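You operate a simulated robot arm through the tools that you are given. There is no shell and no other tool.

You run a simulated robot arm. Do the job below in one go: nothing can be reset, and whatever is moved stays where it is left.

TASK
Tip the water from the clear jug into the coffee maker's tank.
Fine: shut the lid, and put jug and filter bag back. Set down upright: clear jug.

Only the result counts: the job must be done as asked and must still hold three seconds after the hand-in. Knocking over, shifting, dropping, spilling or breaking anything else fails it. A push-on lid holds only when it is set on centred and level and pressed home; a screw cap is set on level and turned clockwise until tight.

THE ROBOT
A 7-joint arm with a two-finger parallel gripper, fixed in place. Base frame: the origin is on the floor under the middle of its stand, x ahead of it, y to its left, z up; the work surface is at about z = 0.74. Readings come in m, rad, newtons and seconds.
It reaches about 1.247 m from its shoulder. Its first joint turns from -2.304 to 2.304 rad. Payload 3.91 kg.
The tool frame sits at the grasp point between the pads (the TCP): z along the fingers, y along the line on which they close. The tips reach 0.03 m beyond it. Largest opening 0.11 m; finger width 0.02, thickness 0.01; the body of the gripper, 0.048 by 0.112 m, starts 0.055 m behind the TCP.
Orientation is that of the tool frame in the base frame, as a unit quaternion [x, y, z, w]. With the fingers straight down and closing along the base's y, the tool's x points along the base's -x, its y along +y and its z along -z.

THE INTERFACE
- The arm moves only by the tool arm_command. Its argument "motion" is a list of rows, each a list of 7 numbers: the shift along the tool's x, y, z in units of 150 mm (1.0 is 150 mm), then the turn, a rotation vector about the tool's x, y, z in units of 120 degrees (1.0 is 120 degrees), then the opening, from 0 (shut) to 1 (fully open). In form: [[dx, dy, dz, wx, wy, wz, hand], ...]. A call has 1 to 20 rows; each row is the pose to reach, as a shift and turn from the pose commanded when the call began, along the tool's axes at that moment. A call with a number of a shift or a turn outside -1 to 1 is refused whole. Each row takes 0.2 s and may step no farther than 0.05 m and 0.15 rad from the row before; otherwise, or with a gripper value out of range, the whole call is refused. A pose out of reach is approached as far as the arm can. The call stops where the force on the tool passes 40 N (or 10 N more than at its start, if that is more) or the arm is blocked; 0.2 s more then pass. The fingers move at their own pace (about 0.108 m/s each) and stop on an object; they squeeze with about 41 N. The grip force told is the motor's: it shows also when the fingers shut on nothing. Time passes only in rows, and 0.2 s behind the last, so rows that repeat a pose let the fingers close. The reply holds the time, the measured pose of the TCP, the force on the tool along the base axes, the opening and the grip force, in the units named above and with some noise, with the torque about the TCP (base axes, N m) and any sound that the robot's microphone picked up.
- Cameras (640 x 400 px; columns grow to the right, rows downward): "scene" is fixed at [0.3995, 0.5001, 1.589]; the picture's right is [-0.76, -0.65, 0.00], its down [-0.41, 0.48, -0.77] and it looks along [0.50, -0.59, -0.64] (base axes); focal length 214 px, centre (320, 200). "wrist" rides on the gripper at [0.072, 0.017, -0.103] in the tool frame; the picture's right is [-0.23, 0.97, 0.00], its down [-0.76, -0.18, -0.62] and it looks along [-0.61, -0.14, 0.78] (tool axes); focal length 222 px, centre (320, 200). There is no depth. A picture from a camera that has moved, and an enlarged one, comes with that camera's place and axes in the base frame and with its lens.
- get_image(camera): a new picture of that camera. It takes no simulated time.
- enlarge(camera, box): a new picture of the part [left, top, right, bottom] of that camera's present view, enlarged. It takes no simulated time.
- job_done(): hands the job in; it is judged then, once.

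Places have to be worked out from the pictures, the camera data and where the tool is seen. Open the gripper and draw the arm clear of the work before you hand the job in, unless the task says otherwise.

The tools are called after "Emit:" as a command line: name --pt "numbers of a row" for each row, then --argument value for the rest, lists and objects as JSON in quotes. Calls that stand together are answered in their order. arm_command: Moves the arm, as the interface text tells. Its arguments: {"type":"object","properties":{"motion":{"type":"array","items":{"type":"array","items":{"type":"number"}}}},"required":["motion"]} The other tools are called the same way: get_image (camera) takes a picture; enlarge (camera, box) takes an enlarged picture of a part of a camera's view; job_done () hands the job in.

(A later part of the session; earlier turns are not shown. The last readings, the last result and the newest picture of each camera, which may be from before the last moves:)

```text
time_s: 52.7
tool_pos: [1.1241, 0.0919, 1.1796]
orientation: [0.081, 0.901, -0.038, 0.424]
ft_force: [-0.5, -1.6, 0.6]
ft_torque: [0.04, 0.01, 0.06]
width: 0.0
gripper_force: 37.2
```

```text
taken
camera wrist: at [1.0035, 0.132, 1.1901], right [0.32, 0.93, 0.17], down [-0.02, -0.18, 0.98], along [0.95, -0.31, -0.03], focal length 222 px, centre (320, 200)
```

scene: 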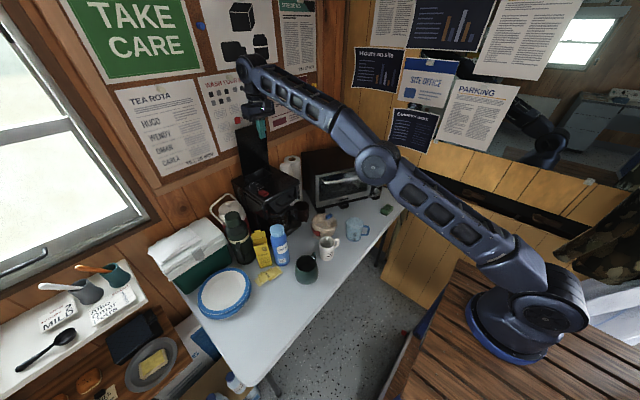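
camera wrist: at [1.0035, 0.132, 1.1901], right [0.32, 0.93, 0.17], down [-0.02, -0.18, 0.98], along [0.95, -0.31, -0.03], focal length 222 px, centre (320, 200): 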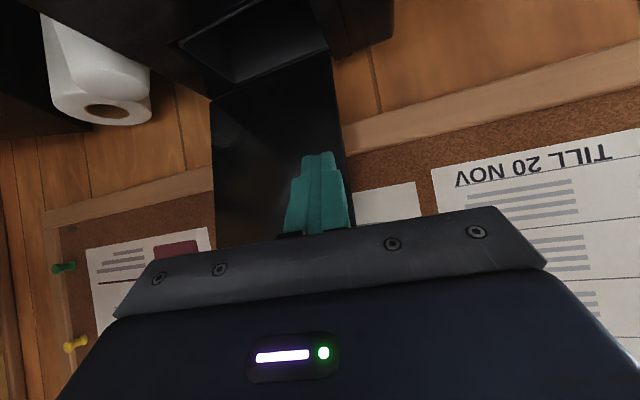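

The pre-pour pose was reached. I'm rehearsing the full tilt in the air, keeping the imagined spout over the opening, to check reach and clearances.

Emit:
arm_command --pt "0.02 0.0128 0.0029 -0.0325 0.0424 0.0387 0" --pt "0.0365 0.0204 0.0083 -0.065 0.0848 0.0774 0" --pt "0.0492 0.023 0.0161 -0.0975 0.1272 0.1162 0" --pt "0.0687 0.0194 0.0364 -0.13 0.1696 0.1549 0" --pt "0.0916 0.0107 0.0651 -0.1625 0.212 0.1936 0" --pt "0.113 -0.0036 0.0988 -0.195 0.2544 0.2323 0" --pt "0.1396 -0.0225 0.1417 -0.2275 0.2968 0.271 0" --pt "0.1611 -0.046 0.1855 -0.26 0.3392 0.3097 0" --pt "0.1787 -0.0741 0.2311 -0.2925 0.3816 0.3485 0" --pt "0.1934 -0.1052 0.2777 -0.325 0.424 0.3872 0" --pt "0.2064 -0.1399 0.3266 -0.3575 0.4664 0.4259 0" --pt "0.2024 -0.1767 0.3635 -0.39 0.5088 0.4646 0"

Emit:
enlarge --camera "scene" --box '[215, 90, 355, 200]'

Emit:
get_image --camera "wrist"

```text
time_s: 55.3
tool_pos: [1.1418, 0.0654, 1.1227]
orientation: [0.31, 0.788, 0.523, -0.097]
ft_force: [-0.5, 0.8, 0.7]
ft_torque: [-0.07, 0.02, -0.02]
width: 0.0002
gripper_force: 37.7
```

```text
3.64 times, centred on (285, 145) of scene
camera zoom: at [0.3995, 0.5001, 1.589], right [-0.76, -0.65, 0.0], down [-0.41, 0.48, -0.77], along [0.5, -0.59, -0.64], focal length 780 px, centre (447, 400)
```

zoom: 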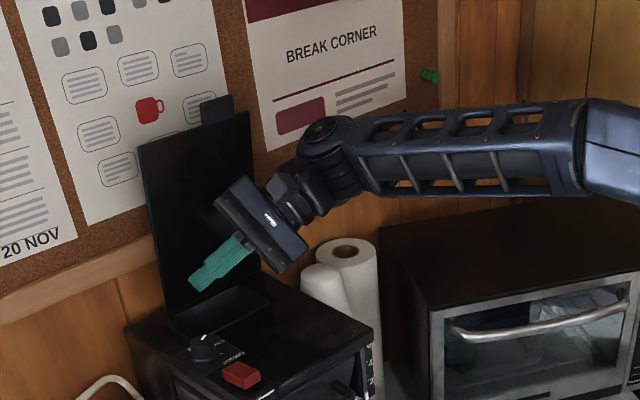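

```text
taken
camera wrist: at [1.0763, 0.006, 1.214], right [0.75, 0.17, 0.64], down [0.39, -0.89, -0.23], along [0.53, 0.42, -0.74], focal length 222 px, centre (320, 200)
```

wrist: 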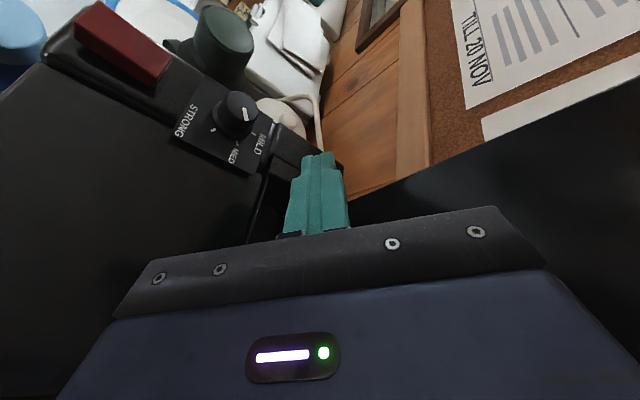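

The full 95° tilt is reachable and clear of the lid and paper roll. I'm reversing the tilt while backing away from the machine.

Emit:
arm_command --pt "0.075 -0.018 -0.078 0.0325 -0.0424 -0.0387 0" --pt "0.15 -0.037 -0.155 0.065 -0.0848 -0.0774 0" --pt "0.225 -0.055 -0.233 0.0975 -0.1272 -0.1162 0" --pt "0.3 -0.073 -0.311 0.13 -0.1696 -0.1549 0" --pt "0.375 -0.092 -0.388 0.1625 -0.212 -0.1936 0" --pt "0.45 -0.11 -0.466 0.195 -0.2544 -0.2323 0.2" --pt "0.525 -0.128 -0.544 0.2275 -0.2968 -0.271 0.4" --pt "0.6 -0.147 -0.621 0.26 -0.3392 -0.3097 0.6" --pt "0.675 -0.165 -0.699 0.2925 -0.3816 -0.3485 0.8" --pt "0.75 -0.183 -0.777 0.325 -0.424 -0.3872 1.0" --pt "0.825 -0.202 -0.854 0.3575 -0.4664 -0.4259 1.0" --pt "0.9 -0.22 -0.932 0.39 -0.5088 -0.4646 1.0"

```text
time_s: 57.9
tool_pos: [0.9917, -0.0169, 1.2205]
orientation: [0.08, 0.902, -0.039, 0.423]
ft_force: [0.9, -0.7, -0.5]
ft_torque: [0.04, 0.0, 0.07]
width: 0.1098
gripper_force: 0.1
```

I'm swinging to a fingers-down posture and moving over toward the jug for a close look.

Emit:
arm_command --pt "0.115 -0.107 -0.033 -0.0052 0.0594 -0.0111 1" --pt "0.229 -0.215 -0.065 -0.0104 0.1187 -0.0223 1" --pt "0.344 -0.322 -0.098 -0.0156 0.1781 -0.0334 1" --pt "0.458 -0.429 -0.131 -0.0208 0.2375 -0.0445 1" --pt "0.573 -0.536 -0.164 -0.026 0.2969 -0.0556 1" --pt "0.687 -0.644 -0.196 -0.0312 0.3562 -0.0668 1" --pt "0.802 -0.751 -0.229 -0.0364 0.4156 -0.0779 1"

Emit:
arm_command --pt "0.2 -0.12 0.1 0 0 0 1" --pt "0.4 -0.24 0.2 0 0 0 1" --pt "0.6 -0.36 0.35 0 0 0 1" --pt "0.8 -0.48 0.5 0 0 0 1" --pt "1.0 -0.6 0.667 0 0 0 1"

Emit:
get_image --camera "wrist"

Emit:
get_image --camera "scene"

```text
time_s: 59.5
tool_pos: [0.8686, -0.1087, 1.1503]
orientation: [0.001, 1.0, 0.0, 0.0]
ft_force: [-0.4, 0.4, 0.6]
ft_torque: [0.02, 0.0, -0.03]
width: 0.1099
gripper_force: 0.0
```

```text
time_s: 60.7
tool_pos: [0.7191, -0.1973, 1.0491]
orientation: [0.001, 1.0, -0.001, 0.001]
ft_force: [-0.6, 0.8, -0.4]
ft_torque: [-0.03, -0.01, 0.02]
width: 0.1103
gripper_force: 0.0
```

```text
taken
camera wrist: at [0.6458, -0.1803, 1.1537], right [0.23, 0.97, 0.0], down [0.76, -0.18, 0.62], along [0.61, -0.14, -0.78], focal length 222 px, centre (320, 200)
```

wrist: 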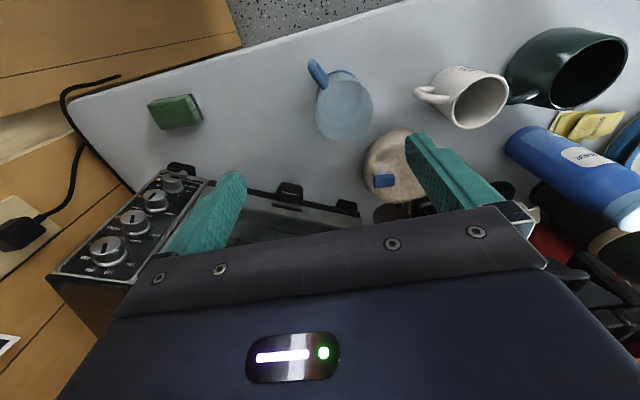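

```text
taken
```

scene: 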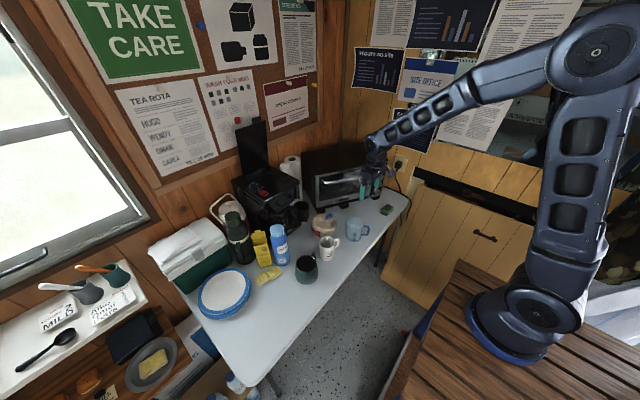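

The jug is in view from above. I'll enlarge it to measure its centre, rim, spout and handle directions.

Emit:
enlarge --camera "wrist" --box '[285, 45, 405, 150]'

Emit:
enlarge --camera "scene" --box '[335, 205, 380, 250]'

```text
3.81 times, centred on (345, 98) of wrist
camera zoom: at [0.6458, -0.1803, 1.1537], right [0.23, 0.97, 0.0], down [0.76, -0.18, 0.62], along [0.61, -0.14, -0.78], focal length 846 px, centre (225, 590)
```

zoom: 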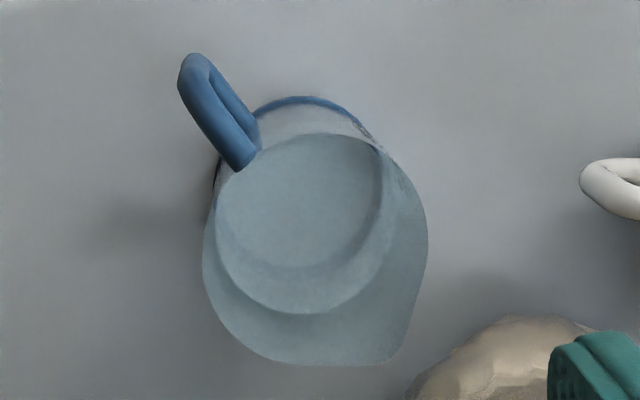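

```text
8.89 times, centred on (358, 228) of scene
camera zoom: at [0.3995, 0.5001, 1.589], right [-0.76, -0.65, 0.0], down [-0.41, 0.48, -0.77], along [0.5, -0.59, -0.64], focal length 1906 px, centre (-13, -44)
```

zoom: 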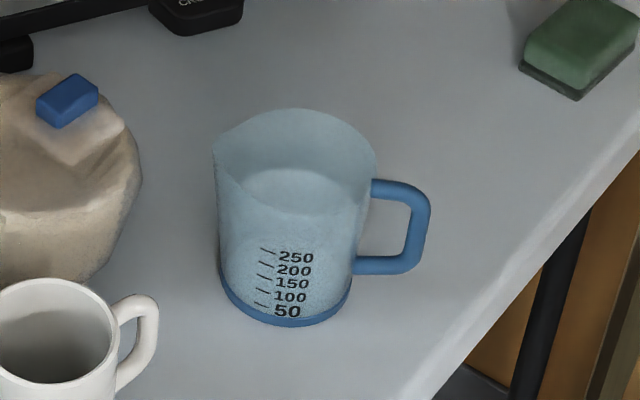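

The jug centre is about (0.745, -0.170), rim radius ~0.041, spout heading ~25° and handle heading ~206°. I'm turning the hand to heading 75° with 45° pitch, beside and above the jug.

Emit:
arm_command --pt "0.0 -0.05 -0.02 -0.0222 -0.029 -0.0537 1" --pt "0.0 -0.1 -0.02 -0.0445 -0.058 -0.1074 1" --pt "0.0 -0.15 -0.02 -0.0667 -0.0869 -0.1611 1" --pt "0.01 -0.2 -0.02 -0.0889 -0.1159 -0.2148 1" --pt "0.01 -0.25 -0.02 -0.1112 -0.1449 -0.2685 1" --pt "0.01 -0.3 -0.02 -0.1334 -0.1739 -0.3221 1" --pt "0.02 -0.35 -0.02 -0.1557 -0.2029 -0.3758 1" --pt "0.02 -0.4 -0.02 -0.1779 -0.2319 -0.4295 1" --pt "0.02 -0.45 0 -0.2001 -0.2608 -0.4832 1" --pt "0.027 -0.5 0 -0.2224 -0.2898 -0.5369 1" --pt "0.027 -0.553 0 -0.2446 -0.3188 -0.5906 1"

Emit:
get_image --camera "wrist"

Emit:
get_image --camera "scene"

```text
time_s: 63.1
tool_pos: [0.7158, -0.2811, 1.0506]
orientation: [-0.562, 0.733, 0.232, 0.305]
ft_force: [-0.6, -0.6, 0.3]
ft_torque: [-0.04, -0.02, -0.02]
width: 0.11
gripper_force: 0.1
```

```text
taken
camera wrist: at [0.6671, -0.396, 1.0724], right [-0.9, 0.41, 0.16], down [0.19, 0.05, 0.98], along [0.39, 0.91, -0.12], focal length 222 px, centre (320, 200)
```

wrist: 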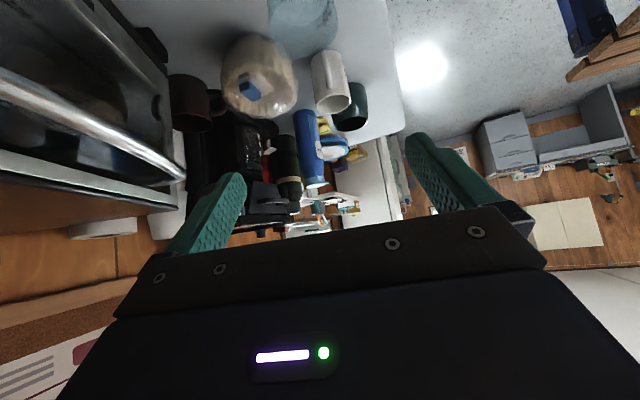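

```text
taken
```

scene: 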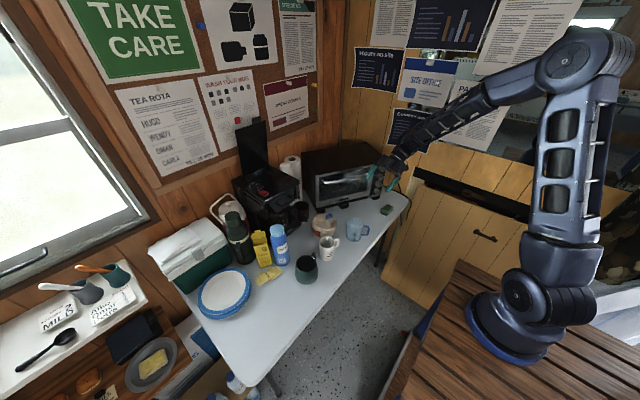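

Orientation reached. I'm lowering to a pre-grasp point about 13 cm short of the jug for a side view of handle and rim heights.

Emit:
arm_command --pt "0.14 0 0.19 0 0 0 1" --pt "0.275 0 0.38 0 0 0 1" --pt "0.412 0.005 0.57 0 0 0 1" --pt "0.549 0.005 0.759 0 0 0 1"

Emit:
get_image --camera "wrist"

Emit:
enlarge --camera "wrist" --box '[220, 0, 420, 160]'

Emit:
enlarge --camera "scene" --box '[315, 160, 415, 250]'

```text
time_s: 64.1
tool_pos: [0.7207, -0.26, 0.9115]
orientation: [-0.562, 0.734, 0.231, 0.304]
ft_force: [-1.1, -0.2, -0.2]
ft_torque: [-0.06, -0.04, -0.01]
width: 0.1102
gripper_force: 0.1
```

```text
taken
camera wrist: at [0.6719, -0.375, 0.9339], right [-0.9, 0.41, 0.16], down [0.19, 0.05, 0.98], along [0.39, 0.91, -0.12], focal length 222 px, centre (320, 200)
```

wrist: 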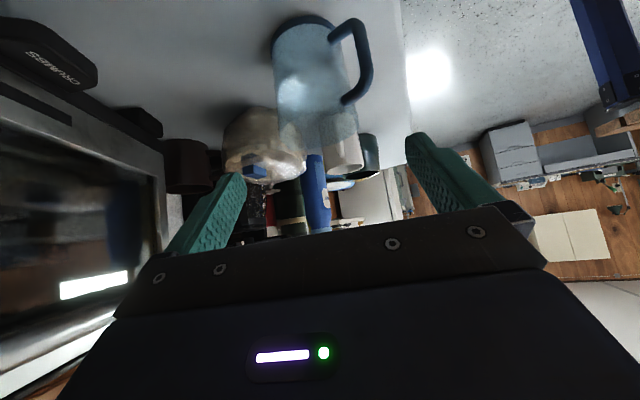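

```text
2.50 times, centred on (320, 80) of wrist
camera zoom: at [0.6719, -0.375, 0.9339], right [-0.9, 0.41, 0.16], down [0.19, 0.05, 0.98], along [0.39, 0.91, -0.12], focal length 555 px, centre (320, 500)
```

zoom: 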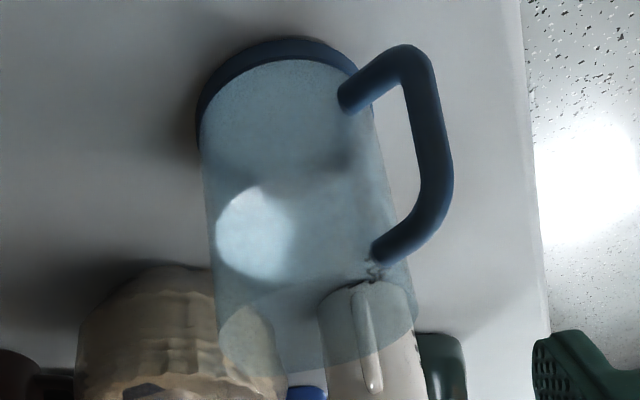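

```text
4.44 times, centred on (365, 205) of scene
camera zoom: at [0.3995, 0.5001, 1.589], right [-0.76, -0.65, 0.0], down [-0.41, 0.48, -0.77], along [0.5, -0.59, -0.64], focal length 953 px, centre (120, 178)
```

zoom: 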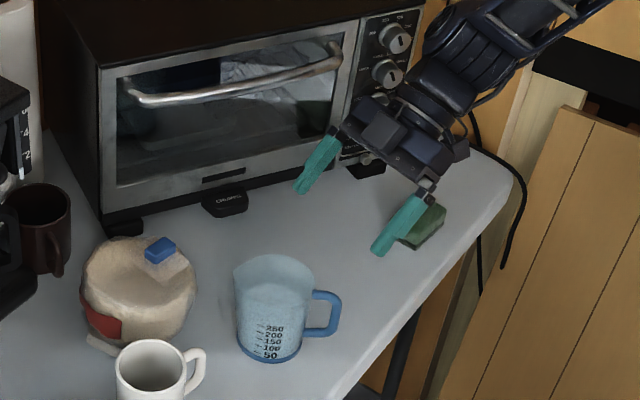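

The side view gives rim z≈0.838, handle top ≈0.834 and centre ≈(0.747, -0.171); at 45° the fingers pass above the handle. I'm advancing most of the way along the approach line and then checking again.

Emit:
arm_command --pt "-0.022 -0.012 0.12 0 0 0 1" --pt "-0.022 -0.012 0.25 0 0 0 1" --pt "-0.022 -0.012 0.37 0 0 0 1" --pt "-0.022 -0.012 0.48 0 0 0 1"

Emit:
get_image --camera "wrist"

Emit:
enlarge --camera "scene" --box '[325, 180, 395, 250]'

```text
time_s: 65.1
tool_pos: [0.7365, -0.2087, 0.8623]
orientation: [-0.562, 0.734, 0.23, 0.305]
ft_force: [0.3, 0.0, -0.2]
ft_torque: [-0.02, -0.01, -0.01]
width: 0.1098
gripper_force: 0.0
```

```text
taken
camera wrist: at [0.6878, -0.3238, 0.8848], right [-0.9, 0.41, 0.16], down [0.19, 0.05, 0.98], along [0.39, 0.91, -0.12], focal length 222 px, centre (320, 200)
```

wrist: 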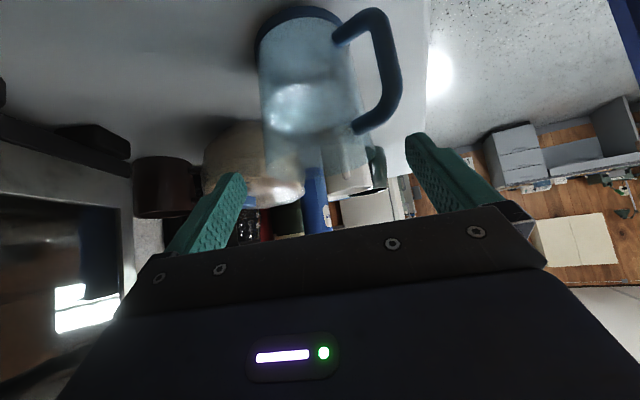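

```text
5.71 times, centred on (360, 215) of scene
camera zoom: at [0.3995, 0.5001, 1.589], right [-0.76, -0.65, 0.0], down [-0.41, 0.48, -0.77], along [0.5, -0.59, -0.64], focal length 1226 px, centre (91, 114)
```

zoom: 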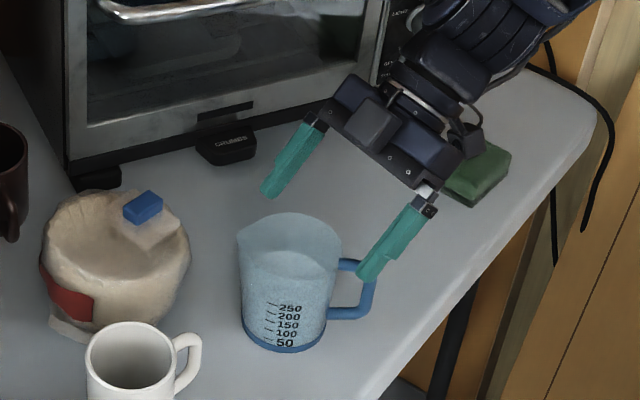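

The jug sits between the fingers and the handle will pass on the camera side of the left finger with several millimetres to spare. I'll zoom in to check centring before the last 5 cm.

Emit:
enlarge --camera "wrist" --box '[220, 0, 440, 220]'

```text
1.82 times, centred on (330, 110) of wrist
camera zoom: at [0.6878, -0.3238, 0.8848], right [-0.9, 0.41, 0.16], down [0.19, 0.05, 0.98], along [0.39, 0.91, -0.12], focal length 404 px, centre (302, 364)
```

zoom: 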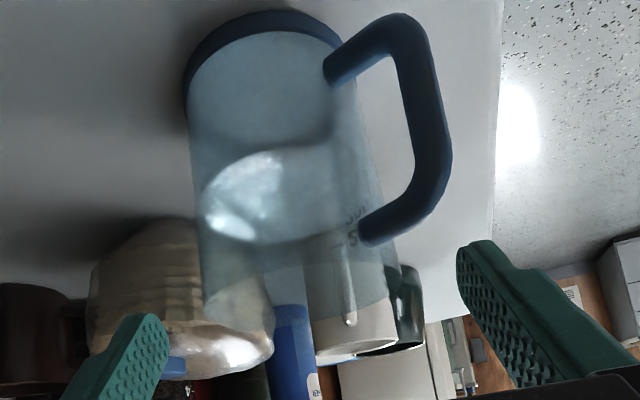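

Centring looks right. I'm making the final advance to around TCP (0.747, -0.171, 0.826) with the fingers fully open.

Emit:
arm_command --pt "-0.004 0 0.1 0 0 0 1" --pt "-0.008 0 0.2 0 0 0 1" --pt "-0.012 0 0.28 0 0 0 1" --pt "-0.014 0 0.356 0 0 0 1"

Emit:
get_image --camera "wrist"

Emit:
enlarge --camera "scene" --box '[330, 195, 390, 250]'

```text
time_s: 66.1
tool_pos: [0.7468, -0.1706, 0.8257]
orientation: [-0.562, 0.734, 0.231, 0.305]
ft_force: [-0.6, 0.4, 0.3]
ft_torque: [0.01, 0.04, 0.0]
width: 0.1101
gripper_force: 0.1
```

```text
taken
camera wrist: at [0.6985, -0.286, 0.8484], right [-0.9, 0.41, 0.16], down [0.2, 0.05, 0.98], along [0.39, 0.91, -0.12], focal length 222 px, centre (320, 200)
```

wrist: 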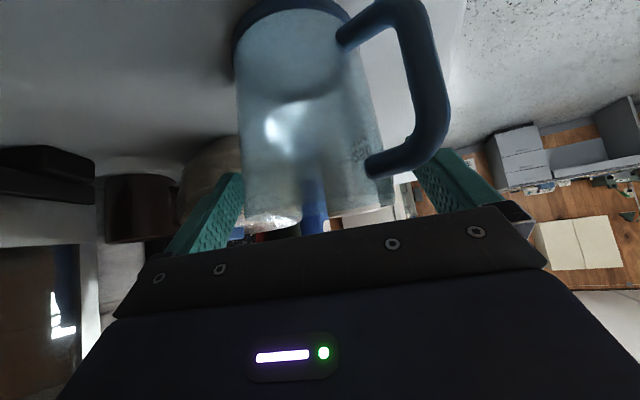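

```text
7.27 times, centred on (360, 222) of scene
camera zoom: at [0.3995, 0.5001, 1.589], right [-0.76, -0.65, 0.0], down [-0.41, 0.48, -0.77], along [0.5, -0.59, -0.64], focal length 1560 px, centre (29, 36)
```

zoom: 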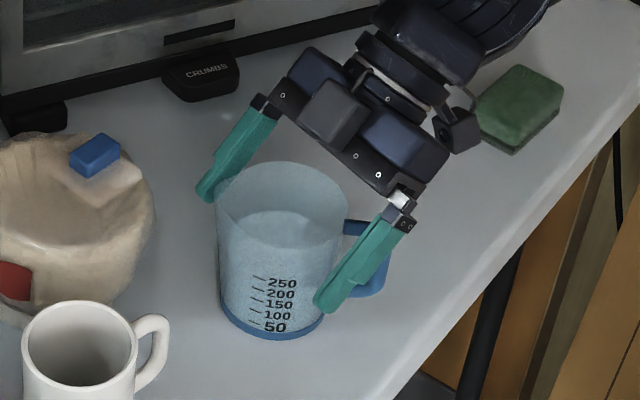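

The fingers flank the jug with no contact, and the handle lies on the camera side of the left finger. Closing the grip now.

Emit:
arm_command --pt "0 0 0 0 0 0 0.9" --pt "0 0 0 0 0 0 0.75" --pt "0 0 0 0 0 0 0.6" --pt "0 0 0 0 0 0 0.5" --pt "0 0 0 0 0 0 0.5"

Emit:
get_image --camera "wrist"

Emit:
enlarge --camera "scene" --box '[330, 195, 390, 250]'

```text
time_s: 67.3
tool_pos: [0.7482, -0.1706, 0.8262]
orientation: [-0.562, 0.733, 0.232, 0.304]
ft_force: [0.9, -0.4, 1.4]
ft_torque: [0.01, 0.03, 0.0]
width: 0.0809
gripper_force: 40.8
```

```text
taken
camera wrist: at [0.6986, -0.2862, 0.8485], right [-0.9, 0.41, 0.16], down [0.2, 0.05, 0.98], along [0.39, 0.91, -0.12], focal length 222 px, centre (320, 200)
```

wrist: 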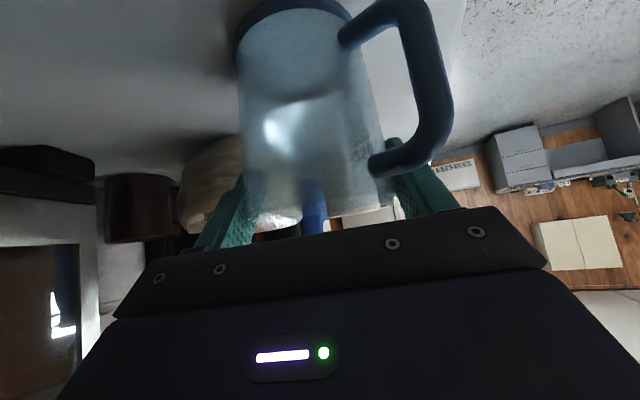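

```text
7.27 times, centred on (360, 222) of scene
camera zoom: at [0.3995, 0.5001, 1.589], right [-0.76, -0.65, 0.0], down [-0.41, 0.48, -0.77], along [0.5, -0.59, -0.64], focal length 1560 px, centre (29, 36)
```

zoom: 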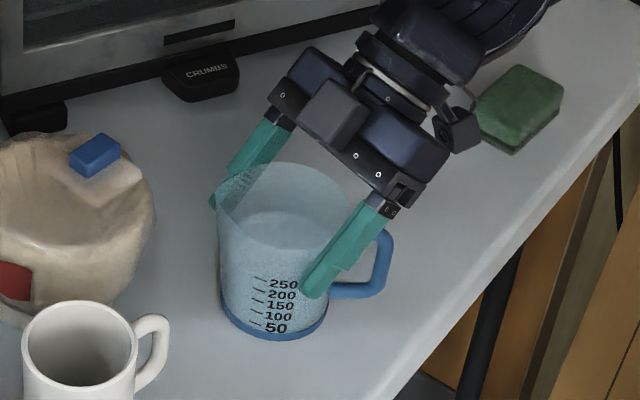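

The grip is on at 81 mm and 41 N, and the jug hasn't moved. I'm lifting it slowly by 3 cm.

Emit:
arm_command --pt "-0.024 0 -0.024 0 0 0 0" --pt "-0.047 0 -0.047 0 0 0 0" --pt "-0.094 0 -0.0945 0 0 0 0" --pt "-0.141 0 -0.142 0 0 0 0" --pt "-0.141 0 -0.142 0 0 0 0"

Emit:
enlarge --camera "scene" --box '[330, 185, 390, 245]'

Emit:
get_image --camera "wrist"

```text
time_s: 68.5
tool_pos: [0.7469, -0.1717, 0.8564]
orientation: [-0.562, 0.734, 0.231, 0.304]
ft_force: [-0.4, -0.1, -3.4]
ft_torque: [-0.02, -0.01, 0.0]
width: 0.0804
gripper_force: 41.1
```

```text
6.67 times, centred on (360, 215) of scene
camera zoom: at [0.3995, 0.5001, 1.589], right [-0.76, -0.65, 0.0], down [-0.41, 0.48, -0.77], along [0.5, -0.59, -0.64], focal length 1430 px, centre (53, 100)
```

zoom: 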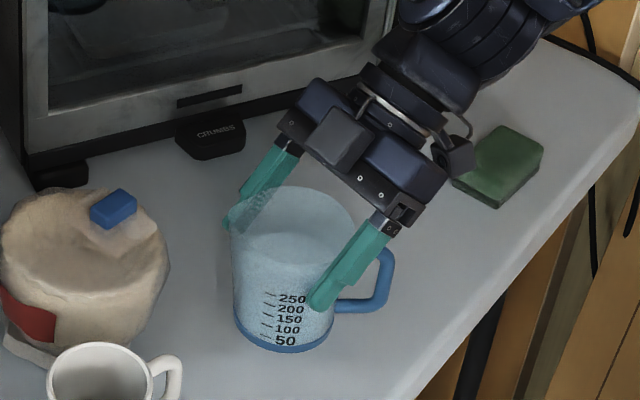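

```text
taken
camera wrist: at [0.6979, -0.2869, 0.8785], right [-0.9, 0.41, 0.16], down [0.2, 0.05, 0.98], along [0.39, 0.91, -0.12], focal length 222 px, centre (320, 200)
```

wrist: 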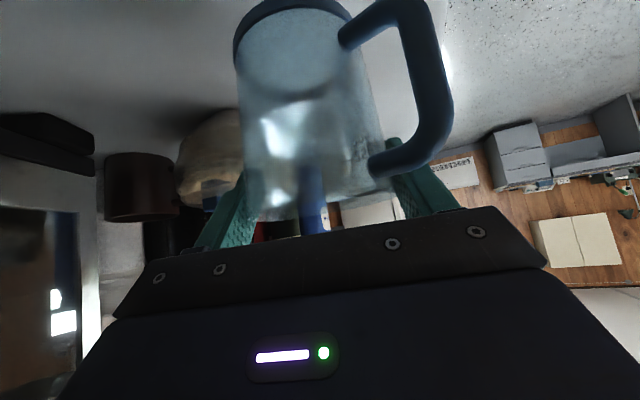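

The jug lifts level and weighs about 0.35 kg with the water. I'm raising it straight up 15 cm.

Emit:
arm_command --pt "-0.08 0 -0.08 0 0 0 0" --pt "-0.18 0 -0.181 0 0 0 0" --pt "-0.3 0 -0.301 0 0 0 0" --pt "-0.43 0 -0.432 0 0 0 0" --pt "-0.55 0 -0.552 0 0 0 0" --pt "-0.65 0 -0.653 0 0 0 0" --pt "-0.706 0 -0.709 0 0 0 0"

Emit:
arm_command --pt "-0.08 0 -0.08 0 0 0 0" --pt "-0.18 0 -0.181 0 0 0 0" --pt "-0.3 0 -0.301 0 0 0 0" --pt "-0.43 0 -0.432 0 0 0 0" --pt "-0.55 0 -0.552 0 0 0 0" --pt "-0.65 0 -0.653 0 0 0 0" --pt "-0.706 0 -0.709 0 0 0 0"

Emit:
get_image --camera "scene"

```text
time_s: 70.1
tool_pos: [0.7451, -0.17, 1.0068]
orientation: [-0.561, 0.733, 0.232, 0.305]
ft_force: [0.2, -0.2, -2.6]
ft_torque: [-0.01, 0.03, 0.01]
width: 0.0805
gripper_force: 41.4
```

```text
time_s: 71.7
tool_pos: [0.7465, -0.1716, 1.1563]
orientation: [-0.562, 0.734, 0.231, 0.303]
ft_force: [0.0, -0.8, -1.9]
ft_torque: [0.04, -0.02, -0.01]
width: 0.0809
gripper_force: 40.9
```

```text
taken
```

scene: 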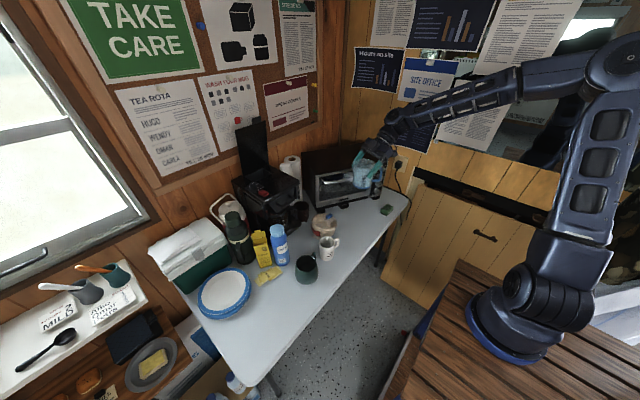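

The jug is up and steady. I'm now turning it about the vertical by -85° so the spout faces forward-right, drifting toward the machine at a gentle pace.

Emit:
arm_command --pt "-0.0525 -0.0298 0.0115 0.0294 0.0001 0.0295 0" --pt "-0.105 -0.0596 0.0231 0.0588 0.0002 0.0591 0" --pt "-0.1574 -0.0895 0.0346 0.0883 0.0003 0.0886 0" --pt "-0.2099 -0.1193 0.0461 0.1177 0.0004 0.1182 0" --pt "-0.2624 -0.1491 0.0576 0.1471 0.0005 0.1477 0" --pt "-0.3148 -0.1789 0.0692 0.1765 0.0006 0.1772 0" --pt "-0.3673 -0.2088 0.0807 0.2059 0.0007 0.2068 0" --pt "-0.4198 -0.2386 0.0922 0.2353 0.0008 0.2363 0" --pt "-0.4722 -0.2684 0.1038 0.2648 0.001 0.2659 0" --pt "-0.5247 -0.2982 0.1153 0.2942 0.0011 0.2954 0" --pt "-0.5772 -0.3281 0.1268 0.3236 0.0012 0.325 0" --pt "-0.6296 -0.3579 0.1384 0.353 0.0013 0.3545 0" --pt "-0.6821 -0.3877 0.1499 0.3824 0.0014 0.384 0" --pt "-0.7346 -0.4175 0.1614 0.4118 0.0015 0.4136 0" --pt "-0.7871 -0.4474 0.1729 0.4413 0.0016 0.4431 0" --pt "-0.8395 -0.4772 0.1845 0.4707 0.0017 0.4727 0" --pt "-0.892 -0.507 0.196 0.5001 0.0018 0.5022 0"

Emit:
get_image --camera "scene"

Emit:
get_image --camera "wrist"

```text
time_s: 75.3
tool_pos: [0.8502, -0.0784, 1.2317]
orientation: [0.082, 0.921, -0.035, 0.379]
ft_force: [0.5, -0.4, -3.5]
ft_torque: [0.0, 0.0, 0.02]
width: 0.0805
gripper_force: 41.0
```

```text
taken
```

scene: 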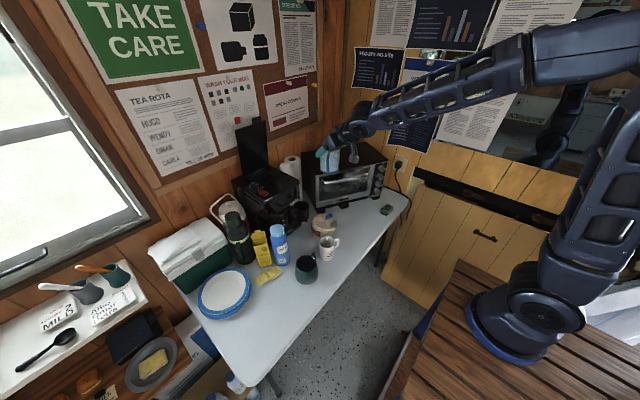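

```text
taken
camera wrist: at [0.7309, -0.0411, 1.2531], right [0.33, 0.93, 0.16], down [0.07, -0.19, 0.98], along [0.94, -0.31, -0.13], focal length 222 px, centre (320, 200)
```

wrist: 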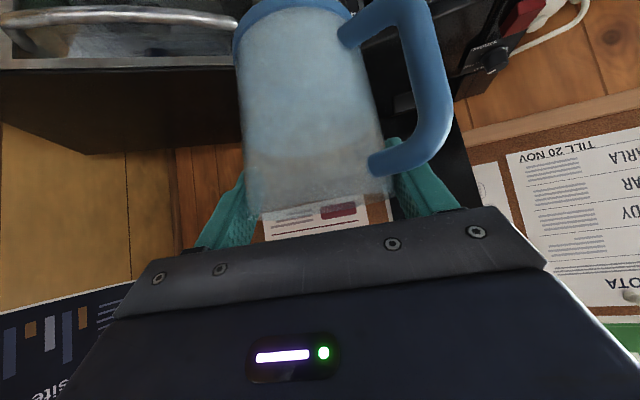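

The jug is still held firmly and upright, spout heading about -60°. I'll enlarge the wrist view to check the water level and jug angle.

Emit:
enlarge --camera "wrist" --box '[220, 0, 460, 230]'

Emit:
enlarge --camera "scene" --box '[295, 110, 375, 190]'

```text
1.74 times, centred on (340, 115) of wrist
camera zoom: at [0.7309, -0.0411, 1.2531], right [0.33, 0.93, 0.16], down [0.07, -0.19, 0.98], along [0.94, -0.31, -0.13], focal length 386 px, centre (285, 348)
```

zoom: 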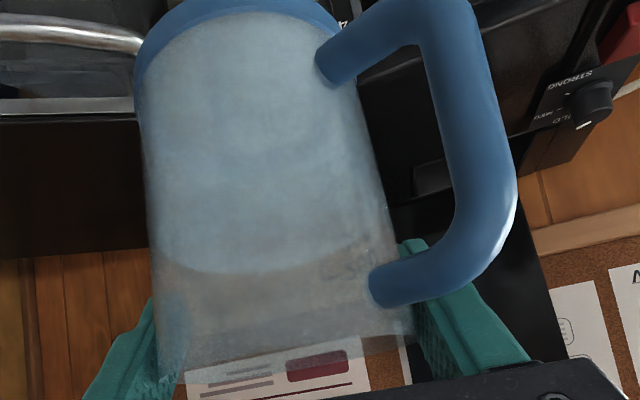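

```text
5.00 times, centred on (335, 150) of scene
camera zoom: at [0.3995, 0.5001, 1.589], right [-0.76, -0.65, 0.0], down [-0.41, 0.48, -0.77], along [0.5, -0.59, -0.64], focal length 1072 px, centre (245, 450)
```

zoom: 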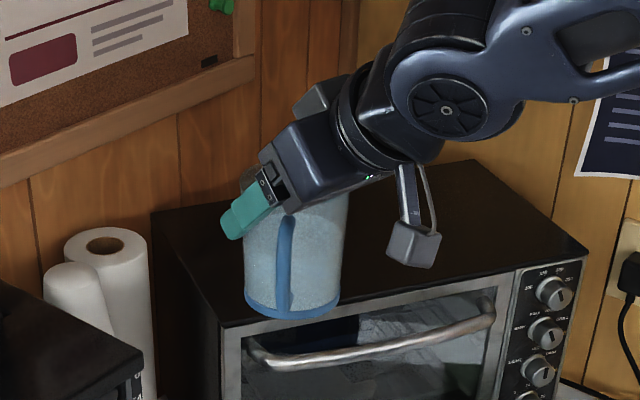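

The jug is upright (within 0.2°) and the water stands about 2 cm below the rim. I'm moving toward the machine at this height and turning the spout a further -11° so it heads about -72°.

Emit:
arm_command --pt "-0.057 0.082 0.056 0.0066 0 0.0067 0" --pt "-0.114 0.164 0.112 0.0133 0 0.0134 0" --pt "-0.171 0.247 0.169 0.0199 0 0.02 0" --pt "-0.228 0.329 0.225 0.0265 0 0.0267 0" --pt "-0.285 0.411 0.281 0.0332 0 0.0334 0" --pt "-0.341 0.493 0.337 0.0398 0 0.0401 0" --pt "-0.398 0.575 0.393 0.0464 0 0.0468 0" --pt "-0.455 0.658 0.45 0.053 0 0.0534 0" --pt "-0.512 0.74 0.506 0.0597 0 0.0601 0" --pt "-0.569 0.822 0.562 0.0663 0 0.0668 0"

```text
time_s: 77.5
tool_pos: [0.9892, 0.0201, 1.2311]
orientation: [0.172, 0.908, -0.072, 0.375]
ft_force: [0.2, 0.2, -2.7]
ft_torque: [0.01, 0.01, 0.06]
width: 0.0806
gripper_force: 41.0
```

The heading is right (spout ≈ -72°). I'm moving to the pour start so the spout comes above the tank opening at about (1.147, 0.068, 1.20).

Emit:
arm_command --pt "-0.02 0.12 0.075 0 0 0 0" --pt "-0.045 0.24 0.15 0 0 0 0" --pt "-0.075 0.36 0.235 0 0 0 0" --pt "-0.105 0.48 0.32 0 0 0 0" --pt "-0.14 0.6 0.405 0 0 0 0" --pt "-0.175 0.72 0.49 0 0 0 0" --pt "-0.21 0.84 0.57 0 0 0 0" --pt "-0.249 0.956 0.652 0 0 0 0" --pt "-0.249 0.956 0.652 0 0 0 0"

Emit:
enlarge --camera "scene" --box '[215, 110, 325, 200]'

Emit:
get_image --camera "wrist"

```text
time_s: 79.5
tool_pos: [1.1305, 0.1206, 1.1865]
orientation: [0.171, 0.908, -0.071, 0.376]
ft_force: [0.4, 1.6, -3.5]
ft_torque: [0.0, 0.01, 0.02]
width: 0.0804
gripper_force: 41.2
```

```text
4.44 times, centred on (270, 155) of scene
camera zoom: at [0.3995, 0.5001, 1.589], right [-0.76, -0.65, 0.0], down [-0.41, 0.48, -0.77], along [0.5, -0.59, -0.64], focal length 953 px, centre (542, 400)
```

zoom: 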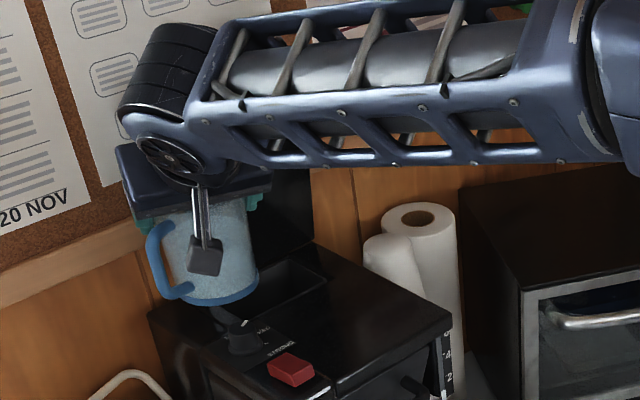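

```text
taken
camera wrist: at [1.0216, 0.1807, 1.2092], right [0.51, 0.85, 0.16], down [0.03, -0.2, 0.98], along [0.86, -0.49, -0.13], focal length 222 px, centre (320, 200)
```

wrist: 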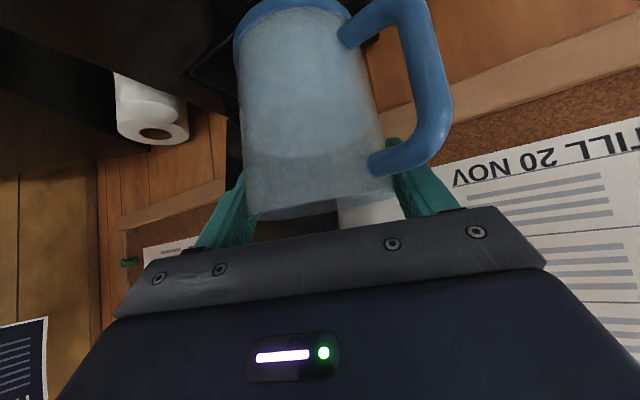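

The spout should now be at about (1.147, 0.070, 1.199), above the opening. I'm tilting the first 20°, which is still below the spill angle, to check how it behaves.

Emit:
arm_command --pt "0 0.002 -0.0026 -0.0114 0.0132 0.0114 0" --pt "-0.0004 0.0041 -0.0052 -0.0228 0.0265 0.0227 0" --pt "-0.0004 0.0054 -0.0067 -0.0342 0.0397 0.0341 0" --pt "-0.0003 0.0067 -0.0081 -0.0456 0.053 0.0454 0" --pt "0.0051 0.0067 -0.0027 -0.057 0.0662 0.0568 0" --pt "0.0105 0.0067 0.0027 -0.0684 0.0794 0.0681 0" --pt "0.0177 0.0057 0.0111 -0.0798 0.0927 0.0795 0" --pt "0.0248 0.0046 0.0195 -0.0912 0.1059 0.0908 0"

Emit:
enlarge --camera "scene" --box '[225, 130, 305, 200]'

Emit:
get_image --camera "wrist"

```text
time_s: 81.3
tool_pos: [1.1308, 0.1202, 1.1827]
orientation: [0.227, 0.926, 0.07, 0.292]
ft_force: [-0.4, -1.0, -3.2]
ft_torque: [-0.04, -0.03, -0.02]
width: 0.0803
gripper_force: 40.9
```

```text
5.71 times, centred on (265, 165) of scene
camera zoom: at [0.3995, 0.5001, 1.589], right [-0.76, -0.65, 0.0], down [-0.41, 0.48, -0.77], along [0.5, -0.59, -0.64], focal length 1226 px, centre (634, 400)
```

zoom: 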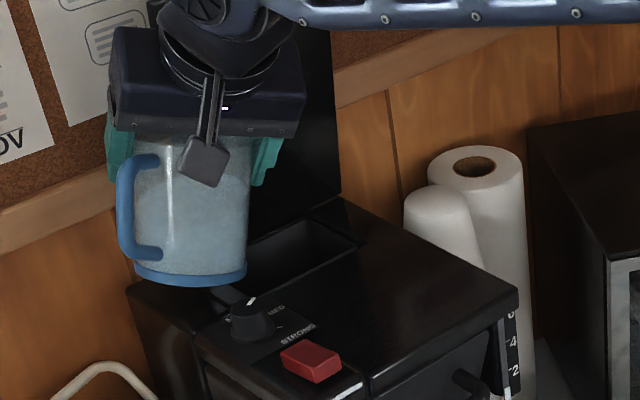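

```text
taken
camera wrist: at [1.0254, 0.1692, 1.2352], right [0.54, 0.76, 0.37], down [0.13, -0.51, 0.85], along [0.83, -0.41, -0.37], focal length 222 px, centre (320, 200)
```

wrist: 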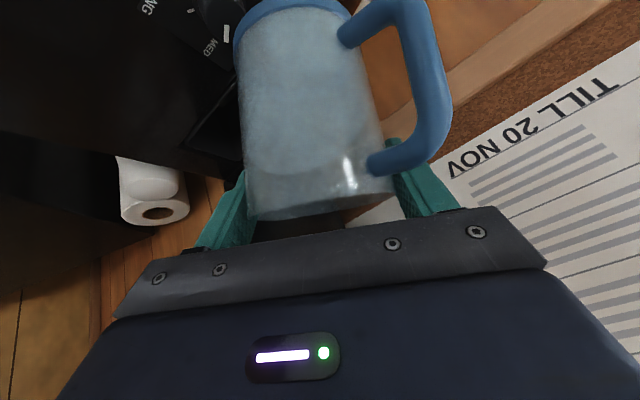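

The jug is at 20° and holding; the drop point lies inside the opening. I'm tilting on slowly to 32°, where the water should reach the spout, then checking the stream.

Emit:
arm_command --pt "0.0041 -0.0043 0.009 -0.0091 0.0106 0.0091 0" --pt "0.0082 -0.0085 0.0181 -0.0182 0.0212 0.0182 0" --pt "0.0119 -0.0136 0.0277 -0.0274 0.0318 0.0272 0" --pt "0.0155 -0.0187 0.0372 -0.0365 0.0424 0.0363 0" --pt "0.0171 -0.0235 0.0444 -0.0456 0.053 0.0454 0" --pt "0.0187 -0.0282 0.0516 -0.0547 0.0636 0.0545 0"

Emit:
enlarge --camera "scene" --box '[225, 130, 305, 200]'

Emit:
get_image --camera "wrist"

```text
time_s: 82.7
tool_pos: [1.1324, 0.1171, 1.1734]
orientation: [0.258, 0.923, 0.155, 0.238]
ft_force: [0.1, 1.1, -2.7]
ft_torque: [-0.06, -0.04, -0.02]
width: 0.0807
gripper_force: 40.6
```

```text
5.71 times, centred on (265, 165) of scene
camera zoom: at [0.3995, 0.5001, 1.589], right [-0.76, -0.65, 0.0], down [-0.41, 0.48, -0.77], along [0.5, -0.59, -0.64], focal length 1226 px, centre (634, 400)
```

zoom: 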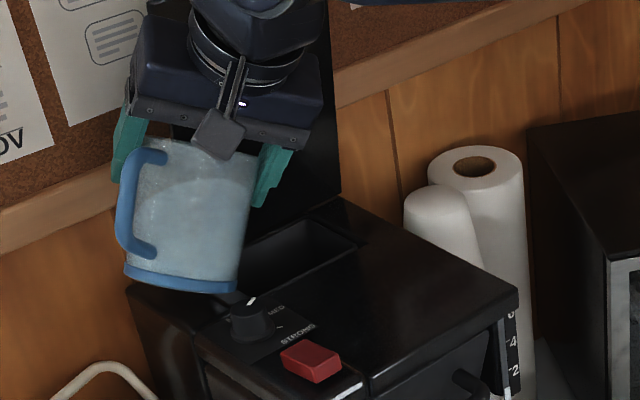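

```text
taken
camera wrist: at [1.03, 0.1542, 1.2418], right [0.56, 0.67, 0.48], down [0.18, -0.67, 0.72], along [0.81, -0.32, -0.5], focal length 222 px, centre (320, 200)
```

wrist: 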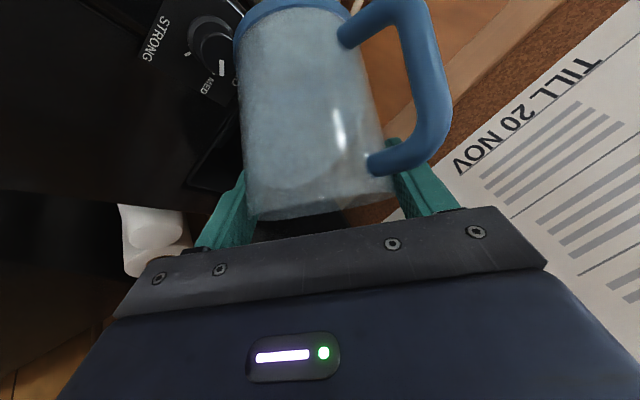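

No flow yet at 32°. I'm continuing slowly to 44° and looking again.

Emit:
arm_command --pt "-0.0003 -0.0061 0.0067 -0.0091 0.0106 0.0091 0" --pt "-0.0007 -0.0122 0.0134 -0.0182 0.0212 0.0182 0" --pt "-0.0019 -0.0195 0.0207 -0.0274 0.0318 0.0272 0" --pt "-0.0031 -0.0267 0.028 -0.0365 0.0424 0.0363 0" --pt "-0.0047 -0.0346 0.0356 -0.0456 0.053 0.0454 0" --pt "-0.0063 -0.0424 0.0432 -0.0547 0.0636 0.0545 0"

Emit:
enlarge --camera "scene" --box '[225, 130, 305, 200]'

Emit:
get_image --camera "wrist"

```text
time_s: 84.1
tool_pos: [1.1321, 0.1134, 1.1655]
orientation: [0.286, 0.911, 0.236, 0.181]
ft_force: [-0.4, 0.4, -1.9]
ft_torque: [-0.13, -0.06, -0.02]
width: 0.0806
gripper_force: 40.7
```

```text
5.71 times, centred on (265, 165) of scene
camera zoom: at [0.3995, 0.5001, 1.589], right [-0.76, -0.65, 0.0], down [-0.41, 0.48, -0.77], along [0.5, -0.59, -0.64], focal length 1226 px, centre (634, 400)
```

zoom: 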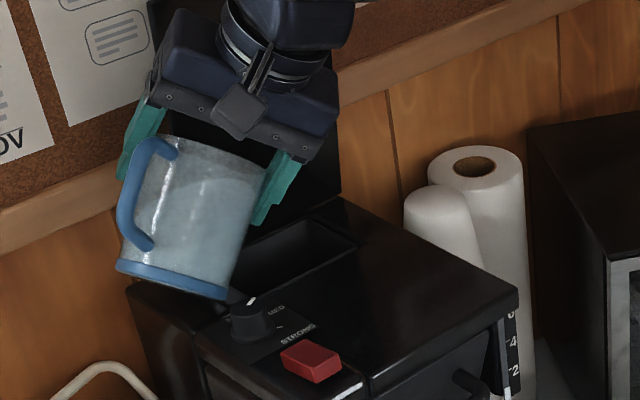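

```text
taken
camera wrist: at [1.0361, 0.135, 1.2463], right [0.6, 0.57, 0.57], down [0.22, -0.8, 0.56], along [0.77, -0.21, -0.6], focal length 222 px, centre (320, 200)
```

wrist: 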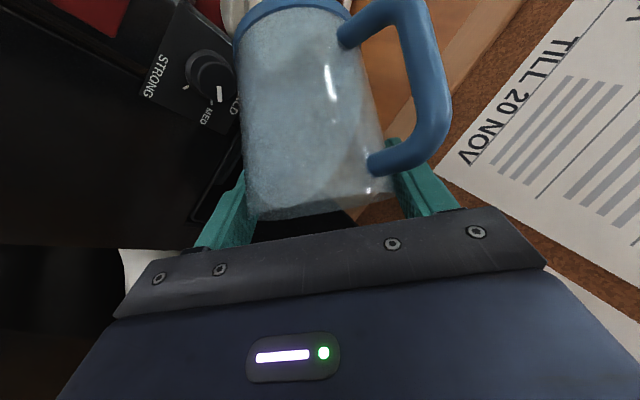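

No obvious stream yet. I'll zoom tightly on the spout and opening before going on.

Emit:
enlarge --camera "scene" --box '[240, 145, 285, 190]'

Emit:
enlarge --camera "wrist" --box '[190, 0, 440, 230]'

```text
8.89 times, centred on (262, 168) of scene
camera zoom: at [0.3995, 0.5001, 1.589], right [-0.76, -0.65, 0.0], down [-0.41, 0.48, -0.77], along [0.5, -0.59, -0.64], focal length 1906 px, centre (831, 489)
```

zoom: 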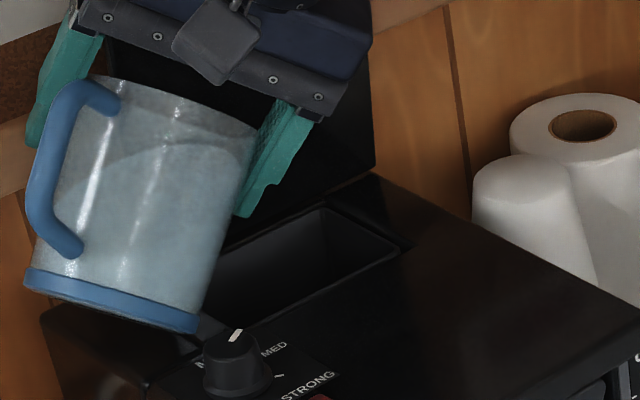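

```text
1.74 times, centred on (315, 115) of wrist
camera zoom: at [1.0361, 0.135, 1.2463], right [0.6, 0.57, 0.57], down [0.22, -0.8, 0.56], along [0.77, -0.21, -0.6], focal length 386 px, centre (329, 348)
```

zoom: 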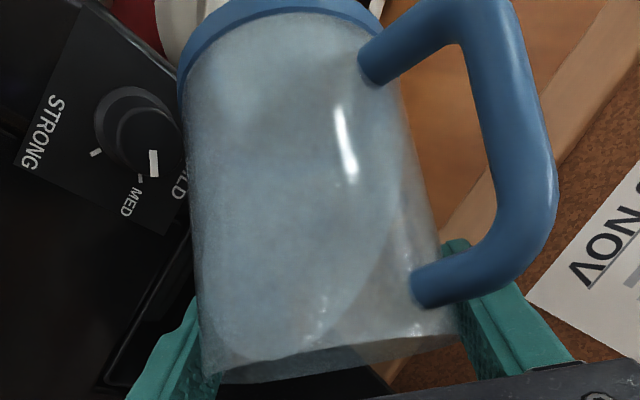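

The water is right at the spout edge now, and the jug base clears the knob by over 2 cm. I'm tilting another 8° slowly to start the flow.

Emit:
arm_command --pt "-0.002 -0.0085 0.008 -0.0091 0.0106 0.0091 0" --pt "-0.004 -0.017 0.016 -0.0182 0.0212 0.0182 0" --pt "-0.006 -0.026 0.0245 -0.0274 0.0318 0.0272 0" --pt "-0.008 -0.035 0.033 -0.0365 0.0424 0.0363 0"

Emit:
enlarge --camera "scene" --box '[235, 140, 295, 195]'

Emit:
enlarge --camera "wrist" --box '[150, 60, 440, 230]'

```text
time_s: 85.1
tool_pos: [1.1333, 0.1088, 1.1592]
orientation: [0.302, 0.897, 0.29, 0.143]
ft_force: [0.0, 0.4, -3.0]
ft_torque: [-0.14, -0.03, 0.0]
width: 0.0802
gripper_force: 41.4
```

```text
7.27 times, centred on (265, 168) of scene
camera zoom: at [0.3995, 0.5001, 1.589], right [-0.76, -0.65, 0.0], down [-0.41, 0.48, -0.77], along [0.5, -0.59, -0.64], focal length 1560 px, centre (720, 436)
```

zoom: 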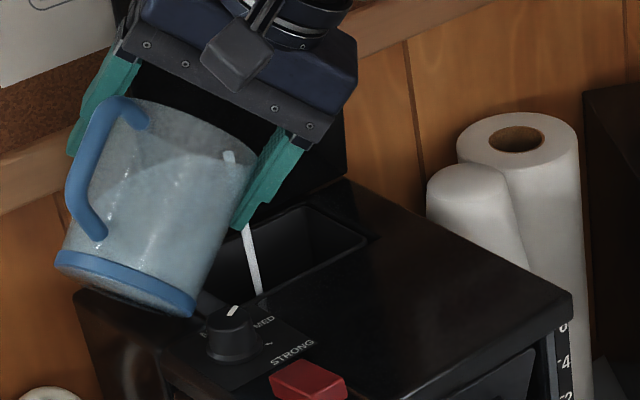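

```text
2.21 times, centred on (295, 145) of wrist
camera zoom: at [1.0405, 0.1211, 1.2459], right [0.62, 0.49, 0.61], down [0.24, -0.86, 0.45], along [0.74, -0.13, -0.66], focal length 490 px, centre (375, 321)
```

zoom: 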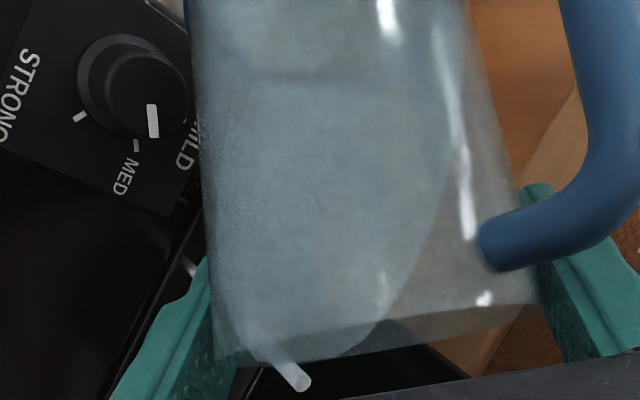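

Water is flowing now; the stream falls at the opening. I'll zoom in hard to see exactly where it lands relative to the front edge.

Emit:
enlarge --camera "scene" --box '[255, 163, 279, 187]'

Emit:
enlarge --camera "wrist" --box '[200, 150, 320, 230]'

```text
16.00 times, centred on (267, 175) of scene
camera zoom: at [0.3995, 0.5001, 1.589], right [-0.76, -0.65, 0.0], down [-0.41, 0.48, -0.77], along [0.5, -0.59, -0.64], focal length 3432 px, centre (1168, 600)
```

zoom: 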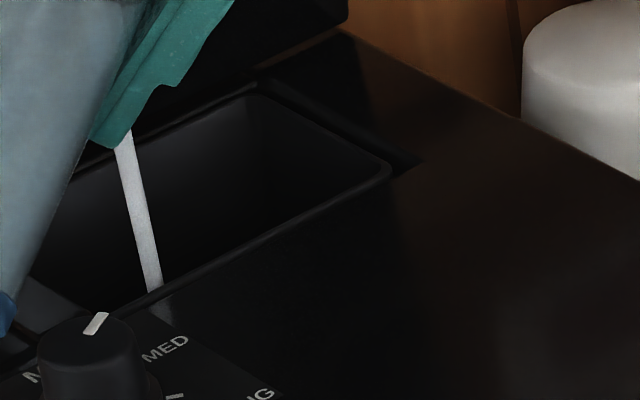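

```text
5.00 times, centred on (260, 190) of wrist
camera zoom: at [1.0405, 0.1211, 1.2459], right [0.62, 0.49, 0.61], down [0.24, -0.86, 0.45], along [0.74, -0.13, -0.66], focal length 1111 px, centre (620, 250)
```

zoom: 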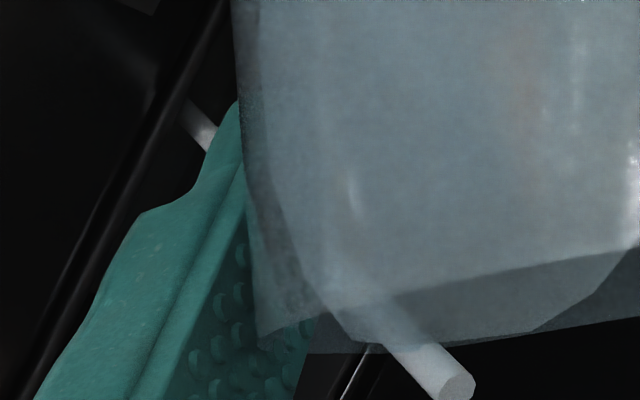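

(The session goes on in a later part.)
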